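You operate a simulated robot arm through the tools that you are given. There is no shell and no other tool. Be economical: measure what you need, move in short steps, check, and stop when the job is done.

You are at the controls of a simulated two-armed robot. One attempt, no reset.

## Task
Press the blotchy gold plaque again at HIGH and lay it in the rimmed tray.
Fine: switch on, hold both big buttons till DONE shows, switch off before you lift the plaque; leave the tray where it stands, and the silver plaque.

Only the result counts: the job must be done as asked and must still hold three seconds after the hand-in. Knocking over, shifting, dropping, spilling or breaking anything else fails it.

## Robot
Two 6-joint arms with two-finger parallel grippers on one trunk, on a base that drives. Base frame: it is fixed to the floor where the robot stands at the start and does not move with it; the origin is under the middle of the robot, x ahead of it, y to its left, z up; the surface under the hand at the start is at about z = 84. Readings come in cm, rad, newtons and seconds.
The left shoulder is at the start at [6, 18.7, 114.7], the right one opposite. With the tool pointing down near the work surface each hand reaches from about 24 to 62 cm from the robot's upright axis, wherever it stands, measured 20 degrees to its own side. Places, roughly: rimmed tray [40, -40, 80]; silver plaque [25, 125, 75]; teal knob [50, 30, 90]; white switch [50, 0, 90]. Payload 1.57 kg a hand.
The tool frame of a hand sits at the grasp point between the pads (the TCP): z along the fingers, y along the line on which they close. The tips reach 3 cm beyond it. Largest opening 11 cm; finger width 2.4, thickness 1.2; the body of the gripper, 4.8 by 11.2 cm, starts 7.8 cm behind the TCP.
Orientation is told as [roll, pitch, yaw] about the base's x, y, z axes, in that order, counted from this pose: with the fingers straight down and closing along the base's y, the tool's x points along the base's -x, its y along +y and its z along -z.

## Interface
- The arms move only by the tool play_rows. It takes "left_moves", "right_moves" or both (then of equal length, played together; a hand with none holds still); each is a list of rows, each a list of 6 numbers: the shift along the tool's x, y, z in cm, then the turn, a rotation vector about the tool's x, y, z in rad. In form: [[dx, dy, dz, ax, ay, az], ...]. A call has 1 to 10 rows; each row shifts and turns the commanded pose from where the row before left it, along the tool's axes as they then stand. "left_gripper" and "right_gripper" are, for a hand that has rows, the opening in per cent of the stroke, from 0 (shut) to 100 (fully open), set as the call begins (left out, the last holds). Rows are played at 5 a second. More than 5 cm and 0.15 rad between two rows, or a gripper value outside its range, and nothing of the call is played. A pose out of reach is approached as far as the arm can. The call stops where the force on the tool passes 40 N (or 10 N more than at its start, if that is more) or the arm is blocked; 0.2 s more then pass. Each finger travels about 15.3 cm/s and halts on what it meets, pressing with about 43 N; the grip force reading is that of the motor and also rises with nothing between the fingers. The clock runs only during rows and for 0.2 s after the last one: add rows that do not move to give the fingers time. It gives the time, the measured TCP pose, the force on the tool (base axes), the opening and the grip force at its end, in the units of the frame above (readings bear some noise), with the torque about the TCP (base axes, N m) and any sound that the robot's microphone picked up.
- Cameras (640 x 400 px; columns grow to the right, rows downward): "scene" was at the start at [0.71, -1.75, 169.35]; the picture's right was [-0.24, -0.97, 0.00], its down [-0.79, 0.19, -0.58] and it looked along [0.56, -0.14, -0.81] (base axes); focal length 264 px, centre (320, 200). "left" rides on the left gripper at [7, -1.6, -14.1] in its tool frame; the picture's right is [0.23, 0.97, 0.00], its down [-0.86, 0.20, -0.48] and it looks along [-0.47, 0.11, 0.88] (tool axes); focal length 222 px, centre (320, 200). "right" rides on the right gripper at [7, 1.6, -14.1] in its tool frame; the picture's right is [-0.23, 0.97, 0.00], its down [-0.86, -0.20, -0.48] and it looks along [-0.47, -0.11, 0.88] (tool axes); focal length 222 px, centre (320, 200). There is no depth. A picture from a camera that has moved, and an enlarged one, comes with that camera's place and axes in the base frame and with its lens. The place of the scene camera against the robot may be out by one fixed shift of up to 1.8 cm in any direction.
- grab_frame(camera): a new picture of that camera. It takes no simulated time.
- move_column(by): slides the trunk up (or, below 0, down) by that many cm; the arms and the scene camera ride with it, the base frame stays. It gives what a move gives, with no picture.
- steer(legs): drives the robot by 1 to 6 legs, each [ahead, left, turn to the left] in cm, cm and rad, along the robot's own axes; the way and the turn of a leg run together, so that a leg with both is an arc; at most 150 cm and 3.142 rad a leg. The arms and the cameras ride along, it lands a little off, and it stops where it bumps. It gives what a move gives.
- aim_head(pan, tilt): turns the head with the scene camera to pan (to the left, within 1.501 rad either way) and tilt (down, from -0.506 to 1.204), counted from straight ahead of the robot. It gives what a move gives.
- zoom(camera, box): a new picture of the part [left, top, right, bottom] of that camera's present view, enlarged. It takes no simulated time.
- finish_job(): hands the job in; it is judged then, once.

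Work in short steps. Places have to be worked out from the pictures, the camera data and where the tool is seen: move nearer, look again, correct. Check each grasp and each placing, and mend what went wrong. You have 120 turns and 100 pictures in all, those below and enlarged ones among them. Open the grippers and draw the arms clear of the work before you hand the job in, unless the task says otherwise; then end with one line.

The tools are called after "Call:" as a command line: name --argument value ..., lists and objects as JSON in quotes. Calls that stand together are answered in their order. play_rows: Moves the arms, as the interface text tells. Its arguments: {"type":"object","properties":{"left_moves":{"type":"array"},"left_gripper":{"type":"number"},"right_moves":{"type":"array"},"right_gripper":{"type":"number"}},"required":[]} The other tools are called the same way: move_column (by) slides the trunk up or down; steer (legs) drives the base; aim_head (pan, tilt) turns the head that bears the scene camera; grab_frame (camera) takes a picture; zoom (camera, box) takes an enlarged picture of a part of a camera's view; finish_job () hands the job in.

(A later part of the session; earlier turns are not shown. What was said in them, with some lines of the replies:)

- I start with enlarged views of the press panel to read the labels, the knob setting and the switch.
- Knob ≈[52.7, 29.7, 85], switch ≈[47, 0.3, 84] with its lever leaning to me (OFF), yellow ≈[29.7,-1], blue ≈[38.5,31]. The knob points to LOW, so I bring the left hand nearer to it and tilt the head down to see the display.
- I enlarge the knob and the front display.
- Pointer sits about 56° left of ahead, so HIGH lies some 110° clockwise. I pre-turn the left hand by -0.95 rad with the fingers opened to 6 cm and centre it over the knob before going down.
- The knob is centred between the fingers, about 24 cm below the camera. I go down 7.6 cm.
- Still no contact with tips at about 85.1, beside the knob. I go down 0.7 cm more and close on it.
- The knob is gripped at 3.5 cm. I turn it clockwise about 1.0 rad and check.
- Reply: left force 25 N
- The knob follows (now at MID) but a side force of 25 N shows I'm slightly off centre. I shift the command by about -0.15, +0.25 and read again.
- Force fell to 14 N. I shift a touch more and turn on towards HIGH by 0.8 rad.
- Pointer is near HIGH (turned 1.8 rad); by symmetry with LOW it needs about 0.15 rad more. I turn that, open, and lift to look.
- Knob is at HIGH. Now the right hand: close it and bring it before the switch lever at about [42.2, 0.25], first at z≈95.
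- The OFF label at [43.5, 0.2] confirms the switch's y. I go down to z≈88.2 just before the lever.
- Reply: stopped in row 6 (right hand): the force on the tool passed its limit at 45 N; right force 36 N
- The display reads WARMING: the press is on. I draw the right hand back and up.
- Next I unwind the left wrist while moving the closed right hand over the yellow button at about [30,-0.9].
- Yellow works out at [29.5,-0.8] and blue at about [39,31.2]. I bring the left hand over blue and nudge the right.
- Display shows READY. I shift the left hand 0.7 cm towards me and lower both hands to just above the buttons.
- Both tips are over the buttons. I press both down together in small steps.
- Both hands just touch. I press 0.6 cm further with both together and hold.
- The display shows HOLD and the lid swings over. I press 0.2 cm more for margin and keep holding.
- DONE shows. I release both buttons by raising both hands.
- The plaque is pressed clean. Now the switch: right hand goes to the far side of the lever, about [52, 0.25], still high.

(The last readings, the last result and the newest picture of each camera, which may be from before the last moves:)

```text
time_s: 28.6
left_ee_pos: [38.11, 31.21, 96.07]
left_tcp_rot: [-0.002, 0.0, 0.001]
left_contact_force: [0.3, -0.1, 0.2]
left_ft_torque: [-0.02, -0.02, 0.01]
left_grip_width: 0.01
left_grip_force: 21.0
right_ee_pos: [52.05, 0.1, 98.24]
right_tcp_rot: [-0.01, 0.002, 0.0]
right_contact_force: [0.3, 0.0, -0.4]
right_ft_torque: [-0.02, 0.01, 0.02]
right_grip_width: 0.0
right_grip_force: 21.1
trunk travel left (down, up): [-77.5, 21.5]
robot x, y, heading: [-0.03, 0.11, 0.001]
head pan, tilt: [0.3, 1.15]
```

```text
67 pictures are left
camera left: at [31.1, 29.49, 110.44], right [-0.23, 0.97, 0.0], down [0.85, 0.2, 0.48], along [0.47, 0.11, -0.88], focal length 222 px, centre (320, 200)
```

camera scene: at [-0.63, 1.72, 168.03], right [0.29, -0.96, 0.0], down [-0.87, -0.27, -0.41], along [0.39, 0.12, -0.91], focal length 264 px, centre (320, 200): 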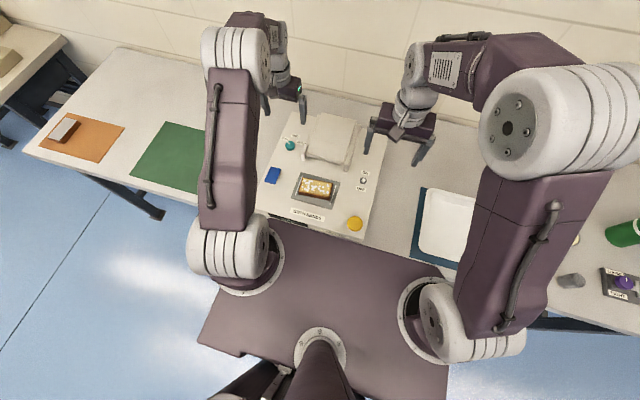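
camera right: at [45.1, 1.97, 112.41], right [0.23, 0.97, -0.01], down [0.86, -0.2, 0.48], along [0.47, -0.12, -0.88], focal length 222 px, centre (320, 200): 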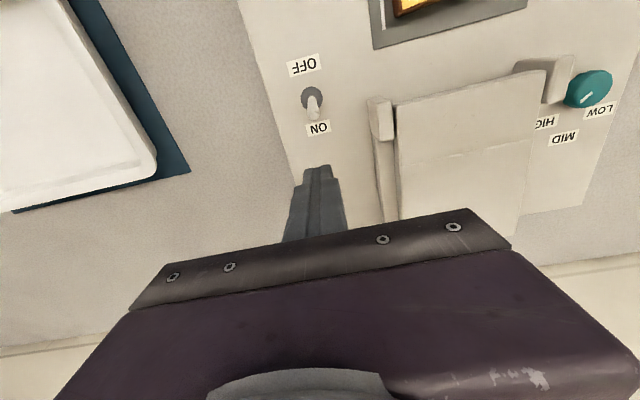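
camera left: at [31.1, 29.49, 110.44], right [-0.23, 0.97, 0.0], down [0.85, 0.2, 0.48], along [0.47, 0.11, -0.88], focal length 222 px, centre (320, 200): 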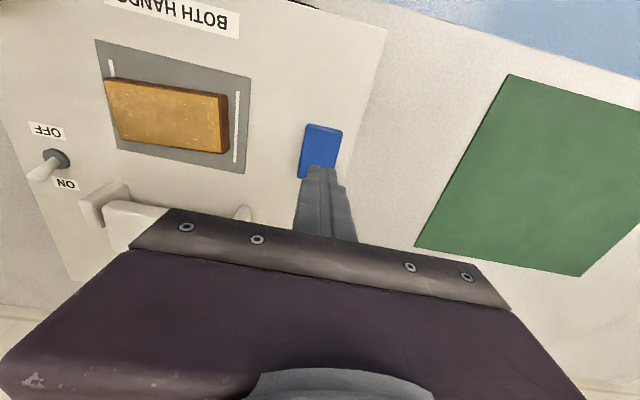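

The lever is at ON (tip ≈[48.2, 0.4]). I lower behind it and push it back towards OFF.

Call:
play_rows --right_moves '[[0, 0, 3.5, 0, 0, 0], [0, 0, 3.5, 0, 0, 0], [0, 0.2, 2.9, 0, 0, 0], [0, 0, 0, 0, 0, 0], [1, 0, 0, 0, 0, 0], [1, 0, 0, 0, 0, 0], [0.8, 0, 0, 0, 0, 0], [0.6, 0, 0, 0, 0, 0], [0, 0, 0, 0, 0, 0]]'

Call:
zoom --camera "scene" --box '[250, 110, 400, 240]'

```text
time_s: 30.6
left_ee_pos: [38.17, 31.25, 96.19]
left_tcp_rot: [0.001, 0.0, -0.001]
left_contact_force: [0.2, 0.6, -0.2]
left_ft_torque: [0.0, -0.03, -0.04]
left_grip_width: 0.0
left_grip_force: 21.6
right_ee_pos: [48.71, 0.08, 88.46]
right_tcp_rot: [-0.007, -0.001, -0.001]
right_contact_force: [0.0, -0.4, 1.1]
right_ft_torque: [0.0, 0.0, -0.01]
right_grip_width: 0.01
right_grip_force: 21.4
trunk travel left (down, up): [-77.5, 21.5]
robot x, y, heading: [0.11, 0.11, -0.001]
head pan, tilt: [0.3, 1.15]
```

```text
3.08 times, centred on (325, 175) of scene
camera zoom: at [-0.69, 1.75, 168.03], right [0.3, -0.96, 0.0], down [-0.87, -0.27, -0.41], along [0.39, 0.12, -0.91], focal length 811 px, centre (305, 277)
```

zoom: 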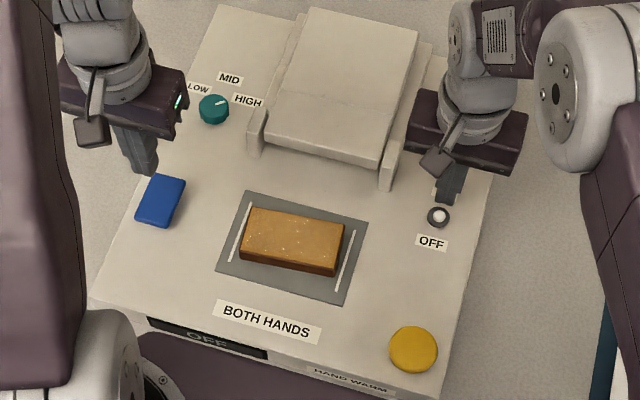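

Display reads OFF. I back off the lever, lift the right hand, open it and move towards the plaque to view it; the left hand rises out of the way too.

Call:
play_rows --right_moves '[[-1.5, 0, 0, 0, 0, 0], [-0.5, 0, -2, 0, 0, 0], [0, 0, -4, 0, 0, 0], [0, 0, -5, 0, 0, 0], [0, 0, -4, 0, 0, 0], [4, 0, 0, 0, 0, 0], [4, 4, 0, 0, 0, 0], [3, 4, 0, 0, 0, 0], [0, 4, 0, 0, 0, 0], [0, 0, 0, 0, 0, 0]]' --left_moves '[[0, 2, -4, 0, 0, 0], [0, 2, -4, 0, 0, 0], [0, 2, -4, 0, 0, 0], [0, 2, -4, 0, 0, 0], [0, 0, 0, 0, 0, 0], [0, 0, 0, 0, 0, 0], [0, 0, 0, 0, 0, 0], [0, 0, 0, 0, 0, 0], [0, 0, 0, 0, 0, 0], [0, 0, 0, 0, 0, 0]]'

Call:
grab_frame --camera "right"

Call:
grab_frame --camera "scene"

```text
refused: row 7 steps farther than a row can; nothing moved
```

```text
65 pictures are left
camera right: at [41.79, 1.98, 102.55], right [0.23, 0.97, -0.01], down [0.86, -0.2, 0.48], along [0.47, -0.12, -0.88], focal length 222 px, centre (320, 200)
```

right: 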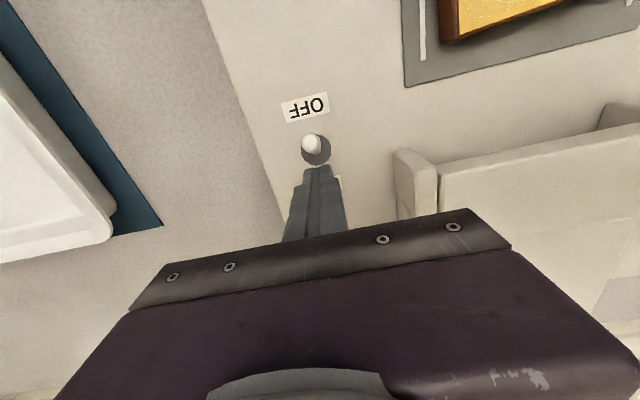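

```text
64 pictures are left
camera scene: at [-0.69, 1.75, 168.03], right [0.3, -0.96, 0.0], down [-0.87, -0.27, -0.41], along [0.39, 0.12, -0.91], focal length 264 px, centre (320, 200)
```

scene: 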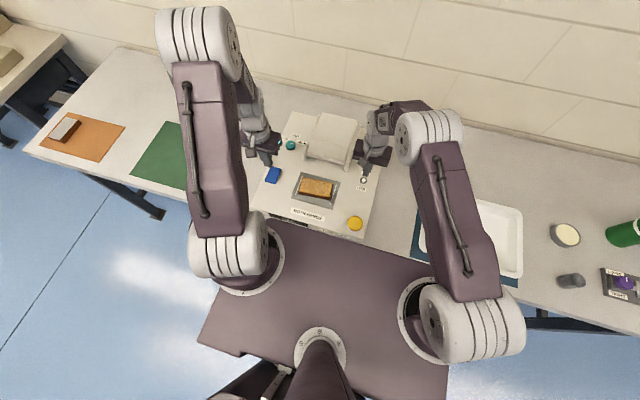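

The call was refused only for one long diagonal row; the lever stands at OFF. I repeat it with shorter rows.

Call:
play_rows --right_moves '[[-1.5, 0, 0, 0, 0, 0], [-0.5, 0, -2, 0, 0, 0], [0, 0, -4, 0, 0, 0], [0, 0, -5, 0, 0, 0], [0, 0, -4, 0, 0, 0], [4, 0, 0, 0, 0, 0], [3.5, 3, 0, 0, 0, 0], [3, 3.5, 0, 0, 0, 0], [2, 4, 0, 0, 0, 0], [0, 3, 0, 0, 0, 0]]' --left_moves '[[0, 2, -4, 0, 0, 0], [0, 2, -4, 0, 0, 0], [0, 2, -4, 0, 0, 0], [0, 2, -4, 0, 0, 0], [0, 0, 0, 0, 0, 0], [0, 0, 0, 0, 0, 0], [0, 0, 0, 0, 0, 0], [0, 0, 0, 0, 0, 0], [0, 0, 0, 0, 0, 0], [0, 0, 0, 0, 0, 0]]'

Call:
play_rows --right_moves '[[0, 0, 0, 0, 0, -0.14], [0, 0, 0, 0, 0, -0.14], [0, 0, 0, 0, 0, -0.14], [0, 0, 0, 0, 0, -0.14], [0, 0, 0, 0, 0, -0.14], [0, 0, 0, 0, 0, -0.14], [0, 0, 0, 0, 0, -0.14], [0, 0, 0, 0, 0, -0.14], [0, 0, 0, 0, 0, -0.14], [0, 0, 0, 0, 0, -0.14]]' --right_gripper 100

Call:
grab_frame --camera "right"

```text
time_s: 32.8
left_ee_pos: [38.26, 39.26, 112.22]
left_tcp_rot: [-0.003, -0.001, -0.001]
left_contact_force: [-0.9, -0.6, 0.0]
left_ft_torque: [-0.02, -0.01, -0.02]
left_grip_width: 0.02
left_grip_force: 21.3
right_ee_pos: [38.19, 13.94, 103.49]
right_tcp_rot: [-0.008, -0.001, -0.002]
right_contact_force: [0.3, -0.2, 0.3]
right_ft_torque: [-0.06, 0.01, -0.02]
right_grip_width: 0.0
right_grip_force: 21.4
trunk travel left (down, up): [-77.5, 21.5]
robot x, y, heading: [-0.2, 0.04, -0.001]
head pan, tilt: [0.3, 1.15]
```

```text
time_s: 35.0
left_ee_pos: [38.18, 39.25, 112.26]
left_tcp_rot: [0.001, 0.0, 0.001]
left_contact_force: [0.6, 0.4, 0.1]
left_ft_torque: [-0.02, 0.0, 0.03]
left_grip_width: 0.02
left_grip_force: 21.4
right_ee_pos: [38.15, 13.79, 103.23]
right_tcp_rot: [-0.002, 0.009, 1.402]
right_contact_force: [-0.5, 0.3, -0.1]
right_ft_torque: [0.02, 0.02, 0.0]
right_grip_width: 11.01
right_grip_force: 0.1
trunk travel left (down, up): [-77.5, 21.5]
robot x, y, heading: [-0.31, 0.11, -0.003]
head pan, tilt: [0.3, 1.15]
```

```text
63 pictures are left
camera right: at [35.48, 7.45, 117.41], right [-0.92, 0.39, 0.0], down [0.34, 0.81, 0.47], along [0.19, 0.43, -0.88], focal length 222 px, centre (320, 200)
```

right: 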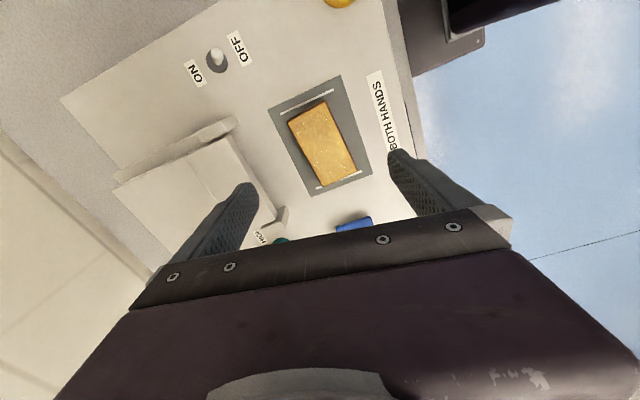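

The plaque is in view between the fingers; I enlarge to measure its corners.

Call:
zoom --camera "right" --box '[260, 70, 400, 210]'

```text
2.86 times, centred on (330, 140) of right
camera zoom: at [35.48, 7.45, 117.41], right [-0.92, 0.39, 0.0], down [0.34, 0.81, 0.47], along [0.19, 0.43, -0.88], focal length 635 px, centre (291, 371)
```

zoom: 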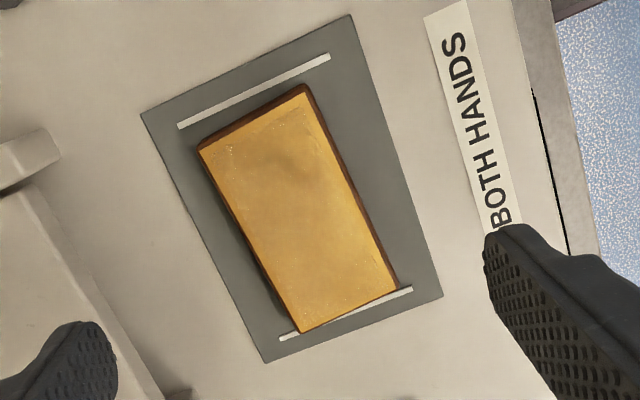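

Plaque centre ≈[38.3,15.1], about 5.3×10.3 cm, turned 4.4°. I turn the hand to yaw 1.648, centre it and come down to z≈93.

Call:
play_rows --right_moves '[[0, 0, 0, 0, 0, -0.123], [0, 0, 0, 0, 0, -0.123], [-1.24, -0.28, 0, 0, 0, 0], [0, 0, 4, 0, 0, 0], [0, 0, 4, 0, 0, 0], [0, 0, 2, 0, 0, 0], [0, 0, 0, 0, 0, 0]]' --right_gripper 77

Call:
grab_frame --camera "right"

```text
time_s: 36.6
left_ee_pos: [38.27, 39.25, 112.13]
left_tcp_rot: [0.001, 0.0, 0.0]
left_contact_force: [-0.5, 0.4, -0.3]
left_ft_torque: [0.03, 0.01, -0.01]
left_grip_width: 0.02
left_grip_force: 21.6
right_ee_pos: [38.44, 15.0, 93.28]
right_tcp_rot: [0.001, 0.006, 1.647]
right_contact_force: [0.2, 0.1, 0.3]
right_ft_torque: [-0.03, -0.04, -0.02]
right_grip_width: 8.5
right_grip_force: 0.0
trunk travel left (down, up): [-77.5, 21.5]
robot x, y, heading: [0.04, 0.23, -0.001]
head pan, tilt: [0.3, 1.15]
```

```text
61 pictures are left
camera right: at [37.39, 8.06, 107.48], right [-0.99, 0.15, 0.0], down [0.13, 0.87, 0.47], along [0.07, 0.47, -0.88], focal length 222 px, centre (320, 200)
```

right: 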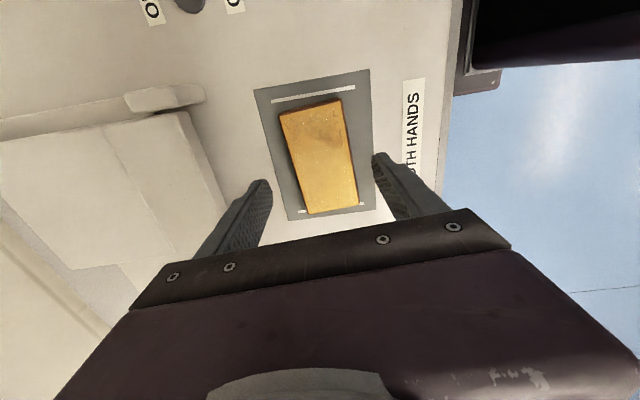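

Well centred. I descend 5.7 cm and close on the plaque.

Call:
play_rows --right_moves '[[0, 0, 3, 0, 0, 0], [0, 0, 1.7, 0, 0, 0], [0, 0, 0.9, 0, 0, 0], [0, 0, 0, 0, 0, 0]]'

Call:
play_rows --right_moves '[[0, 0, 0, 0, 0, 0], [0, 0, 0, 0, 0, 0], [0, 0, 0, 0, 0, 0], [0, 0, 0, 0, 0, 0]]' --right_gripper 25

Call:
grab_frame --camera "right"

```text
time_s: 37.6
left_ee_pos: [38.13, 39.18, 112.02]
left_tcp_rot: [-0.001, 0.0, 0.001]
left_contact_force: [0.1, 1.0, -0.1]
left_ft_torque: [-0.06, -0.01, 0.0]
left_grip_width: 0.0
left_grip_force: 21.6
right_ee_pos: [38.46, 14.94, 87.75]
right_tcp_rot: [0.0, 0.007, 1.645]
right_contact_force: [0.7, 0.6, -0.5]
right_ft_torque: [0.05, -0.01, 0.0]
right_grip_width: 8.5
right_grip_force: 0.0
trunk travel left (down, up): [-77.5, 21.5]
robot x, y, heading: [0.32, 0.17, -0.0]
head pan, tilt: [0.3, 1.15]
```

```text
time_s: 38.6
left_ee_pos: [38.17, 39.14, 112.14]
left_tcp_rot: [0.001, 0.001, 0.0]
left_contact_force: [0.8, -0.3, -0.1]
left_ft_torque: [0.01, 0.01, 0.01]
left_grip_width: 0.0
left_grip_force: 21.0
right_ee_pos: [38.46, 14.87, 87.71]
right_tcp_rot: [0.0, 0.006, 1.646]
right_contact_force: [-0.7, -1.0, 0.9]
right_ft_torque: [0.04, 0.01, 0.05]
right_grip_width: 5.94
right_grip_force: 43.2
trunk travel left (down, up): [-77.5, 21.5]
robot x, y, heading: [0.07, -0.01, 0.001]
head pan, tilt: [0.3, 1.15]
```

```text
60 pictures are left
camera right: at [37.43, 8.03, 101.94], right [-0.99, 0.15, 0.0], down [0.13, 0.87, 0.47], along [0.07, 0.47, -0.88], focal length 222 px, centre (320, 200)
```

right: 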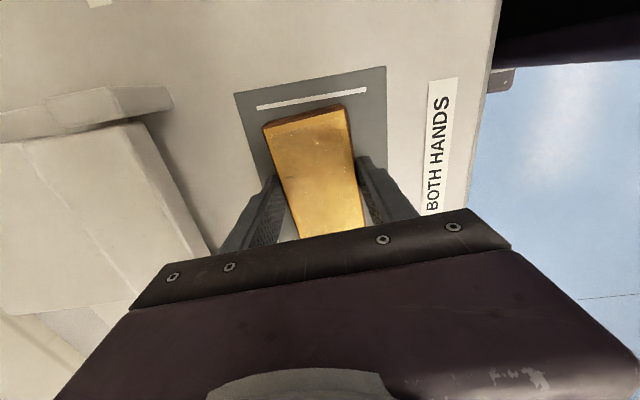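

Gripped at 5.94 cm, 43 N. I lift straight up 14 cm.

Call:
play_rows --right_moves '[[0, 0, -1, 0, 0, 0], [0, 0, -3, 0, 0, 0], [0, 0, -4, 0, 0, 0], [0, 0, -4, 0, 0, 0], [0, 0, -4, 0, 0, 0], [0, 0, 0, 0, 0, 0]]'

Call:
aim_head --pan -0.45 --tilt 0.95

Call:
grab_frame --camera "scene"

Call:
grab_frame --camera "right"

```text
time_s: 40.0
left_ee_pos: [38.28, 39.21, 112.12]
left_tcp_rot: [0.0, 0.0, 0.0]
left_contact_force: [0.4, -0.1, 0.0]
left_ft_torque: [0.01, -0.03, 0.01]
left_grip_width: 0.0
left_grip_force: 21.7
right_ee_pos: [38.45, 15.09, 103.87]
right_tcp_rot: [0.003, 0.007, 1.645]
right_contact_force: [-0.3, 0.7, -1.4]
right_ft_torque: [-0.01, 0.0, 0.0]
right_grip_width: 5.92
right_grip_force: 43.8
trunk travel left (down, up): [-77.5, 21.5]
robot x, y, heading: [-0.23, 0.4, 0.0]
head pan, tilt: [0.3, 1.15]
```

```text
time_s: 41.1
left_ee_pos: [38.16, 39.31, 112.19]
left_tcp_rot: [0.001, -0.001, 0.0]
left_contact_force: [0.6, -0.1, -0.2]
left_ft_torque: [0.01, -0.01, 0.0]
left_grip_width: 0.0
left_grip_force: 21.3
right_ee_pos: [38.31, 15.06, 103.87]
right_tcp_rot: [-0.001, 0.007, 1.647]
right_contact_force: [-0.5, 0.3, -1.7]
right_ft_torque: [-0.01, 0.01, -0.04]
right_grip_width: 5.93
right_grip_force: 42.7
trunk travel left (down, up): [-77.5, 21.5]
robot x, y, heading: [0.08, 0.01, -0.005]
head pan, tilt: [-0.45, 0.949]
```

```text
59 pictures are left
camera scene: at [0.16, -3.16, 169.36], right [-0.43, -0.9, 0.0], down [-0.73, 0.35, -0.58], along [0.52, -0.25, -0.81], focal length 264 px, centre (320, 200)
```

scene: 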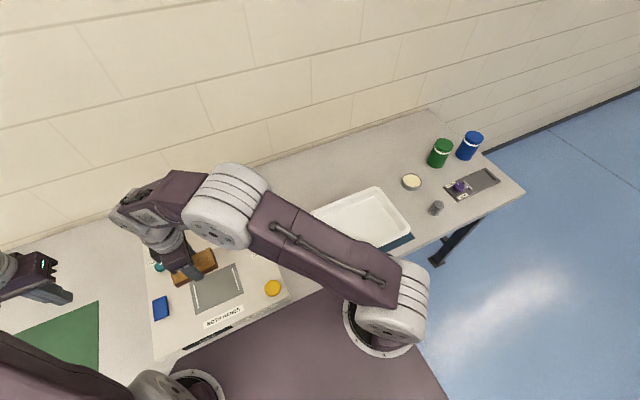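

```text
58 pictures are left
camera right: at [37.4, 8.26, 117.95], right [-0.99, 0.15, 0.0], down [0.14, 0.87, 0.47], along [0.07, 0.47, -0.88], focal length 222 px, centre (320, 200)
```

right: 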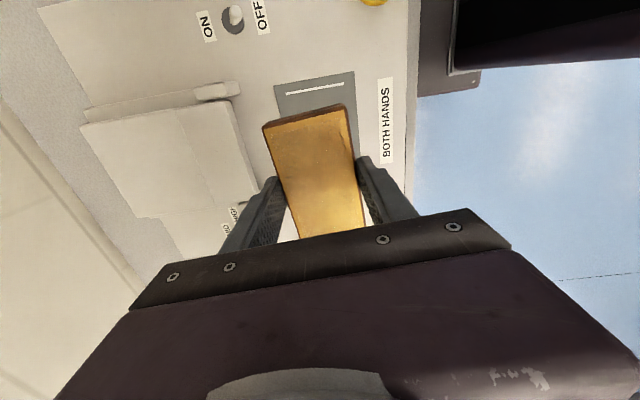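

The plaque is held firmly. Tray centre works out near [39,-38.5], about 23×30 cm. I carry the plaque there at this height.

Call:
play_rows --right_moves '[[3, 0.2, 0, 0, 0, 0], [4.5, 0.26, 0, 0, 0, 0], [4.5, 0.26, 0, 0, 0, 0], [4.5, 0.26, 0, 0, 0, 0], [4.5, 0.26, 0, 0, 0, 0], [4.5, 0.26, 0, 0, 0, 0], [4.5, 0.26, 0, 0, 0, 0], [4.5, 0.26, 0, 0, 0, 0], [3, 0.2, 0, 0, 0, 0], [0, 0, 0, 0, 0, 0]]'

Call:
grab_frame --camera "right"

Call:
grab_frame --camera "scene"

```text
time_s: 43.3
left_ee_pos: [38.08, 39.4, 112.17]
left_tcp_rot: [-0.001, 0.0, 0.0]
left_contact_force: [-0.6, -0.4, 0.3]
left_ft_torque: [0.0, 0.03, -0.01]
left_grip_width: 0.01
left_grip_force: 21.3
right_ee_pos: [38.78, -22.52, 104.0]
right_tcp_rot: [0.0, 0.006, 1.647]
right_contact_force: [1.2, -0.4, -1.2]
right_ft_torque: [0.02, -0.01, -0.01]
right_grip_width: 5.95
right_grip_force: 43.0
trunk travel left (down, up): [-77.5, 21.5]
robot x, y, heading: [-0.01, 0.09, 0.002]
head pan, tilt: [-0.45, 0.949]
```

```text
57 pictures are left
camera right: at [37.8, -29.32, 118.16], right [-0.99, 0.15, 0.0], down [0.13, 0.87, 0.47], along [0.07, 0.47, -0.88], focal length 222 px, centre (320, 200)
```

right: 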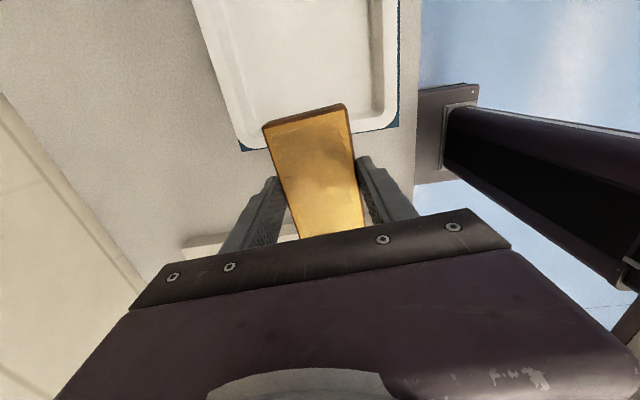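

```text
56 pictures are left
camera scene: at [0.16, -3.12, 169.36], right [-0.43, -0.9, 0.0], down [-0.73, 0.35, -0.58], along [0.52, -0.25, -0.81], focal length 264 px, centre (320, 200)
```

scene: 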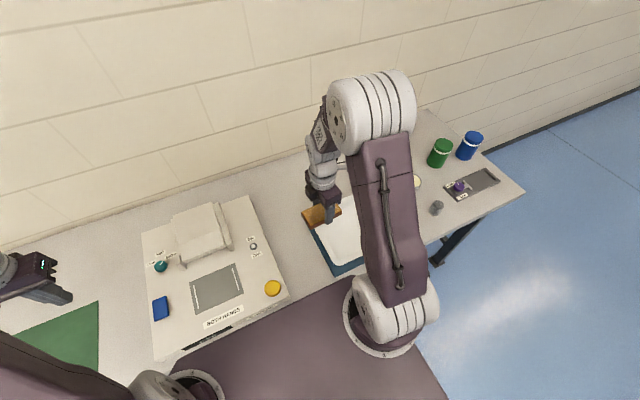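

The tray's near rim lies at y≈-22, x 27–51.5, matching. I go on 15.6 cm to its middle.

Call:
play_rows --right_moves '[[4, 0.2, 0, 0, 0, 0], [4.5, 0.2, 0, 0, 0, 0], [4.5, 0.2, 0, 0, 0, 0], [2.6, 0.2, 0, 0, 0, 0], [0, 0, 3, 0, 0, 0], [0, 0, 3, 0, 0, 0], [0, 0, 0, 0, 0, 0]]'

Call:
grab_frame --camera "right"

Call:
zoom --camera "scene" --box '[260, 120, 460, 280]'

```text
time_s: 44.9
left_ee_pos: [38.17, 39.19, 112.24]
left_tcp_rot: [0.001, 0.002, -0.001]
left_contact_force: [-0.4, -0.4, 0.2]
left_ft_torque: [0.01, 0.01, 0.03]
left_grip_width: 0.02
left_grip_force: 21.0
right_ee_pos: [39.25, -38.11, 98.03]
right_tcp_rot: [0.0, 0.007, 1.647]
right_contact_force: [-0.5, -0.1, -1.2]
right_ft_torque: [0.01, -0.04, 0.0]
right_grip_width: 5.95
right_grip_force: 42.7
trunk travel left (down, up): [-77.5, 21.5]
robot x, y, heading: [-0.24, -0.57, 0.003]
head pan, tilt: [-0.45, 0.949]
```

```text
55 pictures are left
camera right: at [38.35, -44.95, 112.13], right [-0.99, 0.15, 0.0], down [0.13, 0.87, 0.47], along [0.07, 0.47, -0.88], focal length 222 px, centre (320, 200)
```

right: 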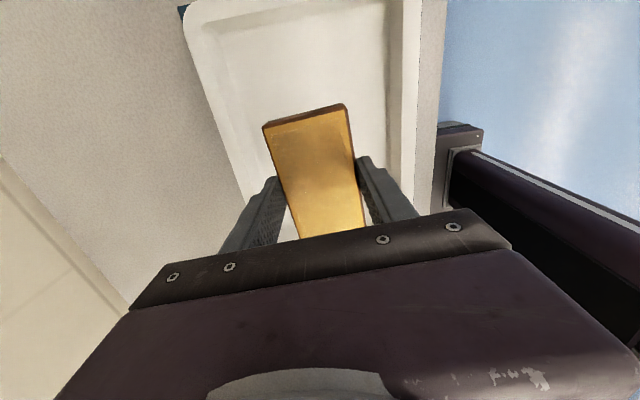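

```text
2.50 times, centred on (360, 200) of scene
camera zoom: at [0.08, -3.2, 169.36], right [-0.43, -0.9, 0.0], down [-0.73, 0.35, -0.58], along [0.52, -0.25, -0.81], focal length 659 px, centre (220, 200)
```

zoom: 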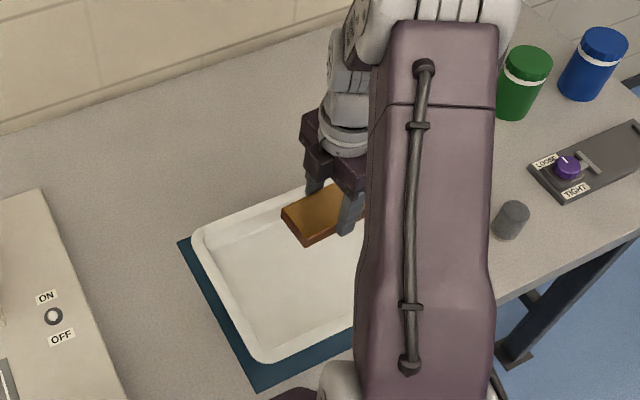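

I lower 11 cm over the tray middle, then creep.

Call:
play_rows --right_moves '[[0, 0, 4, 0, 0, 0], [0, 0, 4, 0, 0, 0], [0, 0, 2.5, 0, 0, 0], [0, 0, 0.5, 0, 0, 0], [0, 0, 0, 0, 0, 0]]'

Call:
grab_frame --camera "right"

Call:
zoom --camera "scene" --box '[260, 120, 460, 280]'

```text
time_s: 46.1
left_ee_pos: [38.24, 39.15, 112.16]
left_tcp_rot: [0.0, 0.0, -0.001]
left_contact_force: [-1.3, 0.0, -0.1]
left_ft_torque: [0.02, 0.02, 0.04]
left_grip_width: 0.0
left_grip_force: 21.6
right_ee_pos: [39.41, -38.35, 87.16]
right_tcp_rot: [0.0, 0.006, 1.647]
right_contact_force: [1.8, -1.7, -1.2]
right_ft_torque: [-0.01, -0.02, 0.0]
right_grip_width: 5.92
right_grip_force: 43.0
trunk travel left (down, up): [-77.5, 21.5]
robot x, y, heading: [0.15, -0.11, -0.003]
head pan, tilt: [-0.45, 0.949]
```

```text
53 pictures are left
camera right: at [38.3, -45.15, 101.22], right [-0.99, 0.15, 0.0], down [0.14, 0.87, 0.47], along [0.07, 0.47, -0.88], focal length 222 px, centre (320, 200)
```

right: 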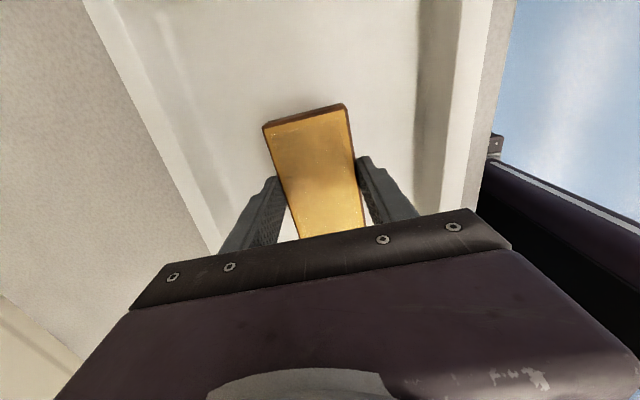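

```text
2.50 times, centred on (360, 200) of scene
camera zoom: at [0.15, -3.21, 169.36], right [-0.43, -0.9, 0.0], down [-0.73, 0.35, -0.58], along [0.52, -0.25, -0.81], focal length 659 px, centre (220, 200)
```

zoom: 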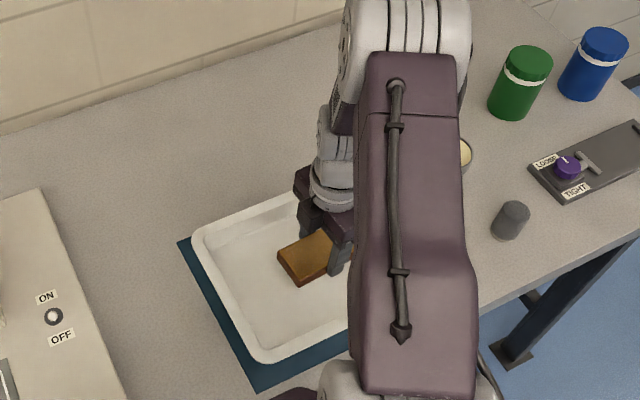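

Nearly there, well inside the rim. I creep down in 0.4 cm steps and watch the force.

Call:
play_rows --right_moves '[[0, 0, 0.4, 0, 0, 0], [0, 0, 0.4, 0, 0, 0], [0, 0, 0.4, 0, 0, 0], [0, 0, 0.3, 0, 0, 0], [0, 0, 0, 0, 0, 0]]'

```text
time_s: 47.3
left_ee_pos: [38.14, 39.11, 112.24]
left_tcp_rot: [0.0, 0.0, 0.0]
left_contact_force: [0.5, -0.3, -0.3]
left_ft_torque: [0.02, -0.01, 0.01]
left_grip_width: 0.0
left_grip_force: 21.6
right_ee_pos: [39.27, -38.24, 85.5]
right_tcp_rot: [0.001, 0.007, 1.645]
right_contact_force: [-0.3, -0.3, -1.0]
right_ft_torque: [0.0, 0.0, 0.01]
right_grip_width: 5.93
right_grip_force: 42.8
trunk travel left (down, up): [-77.5, 21.5]
robot x, y, heading: [-0.06, 0.07, 0.001]
head pan, tilt: [-0.45, 0.949]
```

No contact yet; I continue down.

Call:
play_rows --right_moves '[[0, 0, 0.3, 0, 0, 0], [0, 0, 0.3, 0, 0, 0], [0, 0, 0.3, 0, 0, 0], [0, 0, 0, 0, 0, 0]]'

Call:
zoom --camera "scene" --box '[300, 170, 400, 250]'

```text
time_s: 48.3
left_ee_pos: [38.31, 39.16, 112.25]
left_tcp_rot: [0.002, 0.001, -0.001]
left_contact_force: [-1.1, 0.0, 0.6]
left_ft_torque: [-0.01, 0.04, -0.01]
left_grip_width: 0.02
left_grip_force: 21.8
right_ee_pos: [39.37, -38.28, 84.68]
right_tcp_rot: [0.001, 0.007, 1.645]
right_contact_force: [-0.8, 0.7, -1.5]
right_ft_torque: [0.01, -0.01, -0.02]
right_grip_width: 5.9
right_grip_force: 43.3
trunk travel left (down, up): [-77.5, 21.5]
robot x, y, heading: [0.09, -0.11, -0.0]
head pan, tilt: [-0.45, 0.949]
```

```text
5.00 times, centred on (350, 210) of scene
camera zoom: at [0.16, -3.21, 169.36], right [-0.43, -0.9, 0.0], down [-0.73, 0.35, -0.58], along [0.52, -0.25, -0.81], focal length 1318 px, centre (170, 150)
```

zoom: 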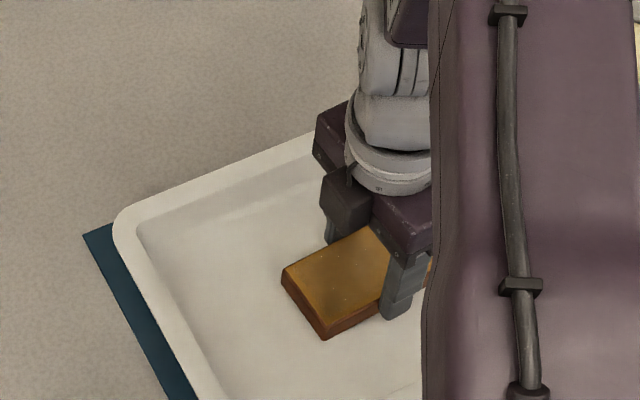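

Call:
play_rows --right_moves '[[0, 0, 0.3, 0, 0, 0], [0, 0, 0.3, 0, 0, 0], [0, 0, 0.2, 0, 0, 0], [0, 0, 0, 0, 0, 0]]'

```text
time_s: 49.3
left_ee_pos: [38.0, 39.27, 112.28]
left_tcp_rot: [-0.002, -0.002, 0.0]
left_contact_force: [0.2, -0.2, -0.6]
left_ft_torque: [0.01, 0.01, 0.04]
left_grip_width: 0.02
left_grip_force: 21.6
right_ee_pos: [39.28, -38.22, 84.23]
right_tcp_rot: [-0.005, 0.012, 1.645]
right_contact_force: [1.3, -4.6, 30.7]
right_ft_torque: [0.62, 0.52, -0.01]
right_grip_width: 5.95
right_grip_force: 42.9
trunk travel left (down, up): [-77.5, 21.5]
robot x, y, heading: [0.1, 0.3, 0.0]
head pan, tilt: [-0.45, 0.949]
```

Contact with the tray floor (31 N). I ease up 0.25 cm, check, then open gently.

Call:
play_rows --right_moves '[[0, 0, -0.27, 0, 0, 0], [0, 0, 0, 0, 0, 0]]'

Call:
play_rows --right_moves '[[0, 0, 0, 0, 0, 0], [0, 0, 0, 0, 0, 0], [0, 0, 0, 0, 0, 0]]' --right_gripper 78

Call:
grab_frame --camera "right"

```text
time_s: 49.9
left_ee_pos: [38.08, 39.41, 112.15]
left_tcp_rot: [-0.003, -0.002, -0.001]
left_contact_force: [-0.1, -0.2, 0.4]
left_ft_torque: [-0.02, -0.03, -0.02]
left_grip_width: 0.01
left_grip_force: 20.8
right_ee_pos: [39.46, -38.27, 84.17]
right_tcp_rot: [0.0, 0.009, 1.646]
right_contact_force: [3.0, -2.0, 14.9]
right_ft_torque: [-0.66, -0.45, 0.05]
right_grip_width: 5.93
right_grip_force: 43.0
trunk travel left (down, up): [-77.5, 21.5]
robot x, y, heading: [-0.13, 0.03, -0.004]
head pan, tilt: [-0.45, 0.949]
```

```text
time_s: 50.7
left_ee_pos: [38.19, 39.26, 112.21]
left_tcp_rot: [0.001, -0.001, 0.0]
left_contact_force: [-0.4, 0.1, -0.4]
left_ft_torque: [-0.04, -0.04, 0.0]
left_grip_width: 0.03
left_grip_force: 21.3
right_ee_pos: [39.41, -38.43, 84.08]
right_tcp_rot: [0.002, 0.009, 1.644]
right_contact_force: [-0.1, 0.0, 0.4]
right_ft_torque: [0.0, -0.01, 0.03]
right_grip_width: 8.61
right_grip_force: 0.1
trunk travel left (down, up): [-77.5, 21.5]
robot x, y, heading: [-0.19, -0.04, 0.002]
head pan, tilt: [-0.45, 0.949]
```

```text
50 pictures are left
camera right: at [38.34, -45.18, 98.24], right [-0.99, 0.15, 0.0], down [0.14, 0.87, 0.47], along [0.07, 0.47, -0.88], focal length 222 px, centre (320, 200)
```

right: 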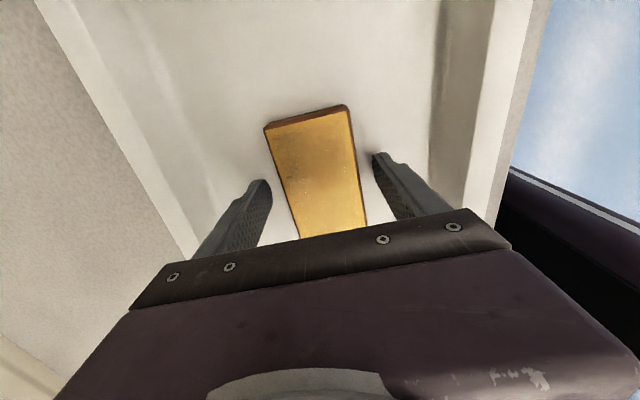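

Released, the plaque lies on the tray floor. I raise the right hand clear, open the left, and look.

Call:
play_rows --right_moves '[[0, 0, -2, 0, 0, 0], [0, 0, -4, 0, 0, 0], [0, 0, -5, 0, 0, 0], [0, 0, -5, 0, 0, 0], [0, 0, -5, 0, 0, 0], [0, 0, -5, 0, 0, 0], [-5, 0, 0, 0, 0, 0], [-5, 0, 0, 0, 0, 0], [-5, 0, 0, 0, 0, 0], [-5, 0, 0, 0, 0, 0]]' --left_moves '[[0, 0, 0, 0, 0, 0], [0, 0, 0, 0, 0, 0], [0, 0, 0, 0, 0, 0], [0, 0, 0, 0, 0, 0], [0, 0, 0, 0, 0, 0], [0, 0, 0, 0, 0, 0], [0, 0, 0, 0, 0, 0], [0, 0, 0, 0, 0, 0], [0, 0, 0, 0, 0, 0], [0, 0, 0, 0, 0, 0]]' --left_gripper 100

Call:
grab_frame --camera "scene"

Call:
grab_frame --camera "right"

```text
time_s: 52.9
left_ee_pos: [38.14, 39.34, 112.18]
left_tcp_rot: [-0.002, -0.001, 0.001]
left_contact_force: [-0.1, -0.5, -0.7]
left_ft_torque: [-0.02, 0.03, -0.05]
left_grip_width: 11.01
left_grip_force: 0.0
right_ee_pos: [37.64, -17.87, 109.96]
right_tcp_rot: [-0.001, 0.009, 1.646]
right_contact_force: [0.3, 0.2, 0.3]
right_ft_torque: [-0.04, 0.02, 0.02]
right_grip_width: 8.57
right_grip_force: 0.0
trunk travel left (down, up): [-77.5, 21.5]
robot x, y, heading: [-0.06, -0.35, -0.002]
head pan, tilt: [-0.45, 0.949]
```

```text
49 pictures are left
camera scene: at [0.14, -2.94, 169.37], right [-0.43, -0.9, 0.0], down [-0.73, 0.35, -0.58], along [0.52, -0.25, -0.81], focal length 264 px, centre (320, 200)
```

scene: 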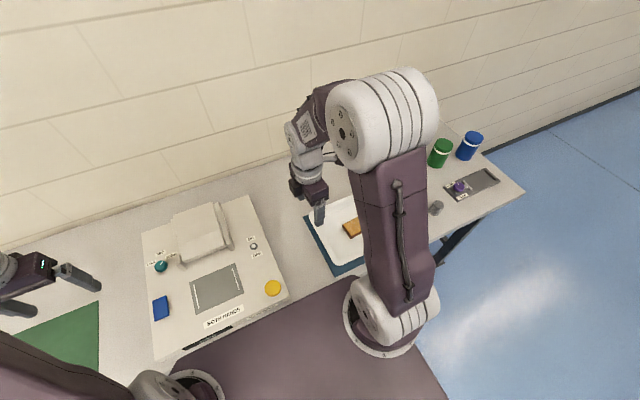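

```text
48 pictures are left
camera right: at [36.56, -24.77, 124.21], right [-0.99, 0.15, 0.0], down [0.14, 0.87, 0.47], along [0.07, 0.46, -0.88], focal length 222 px, centre (320, 200)
```

right: 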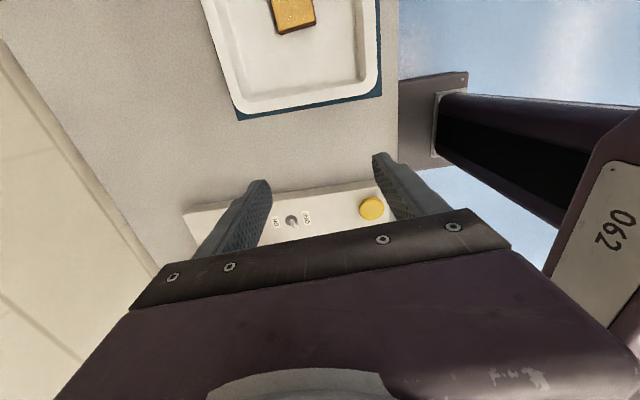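

The plaque lies flat inside the tray, the tray stands on its mat, the press is off and both hands are open and clear. I hand in.

Call:
finish_job

```text
The job is handed in.
```

The gold plaque was pressed at HIGH until DONE showed, and its blotches are gone. I switched the press off before lifting it, and the plaque now lies flat in the rimmed tray; I did not touch the silver plaque or move the tray.
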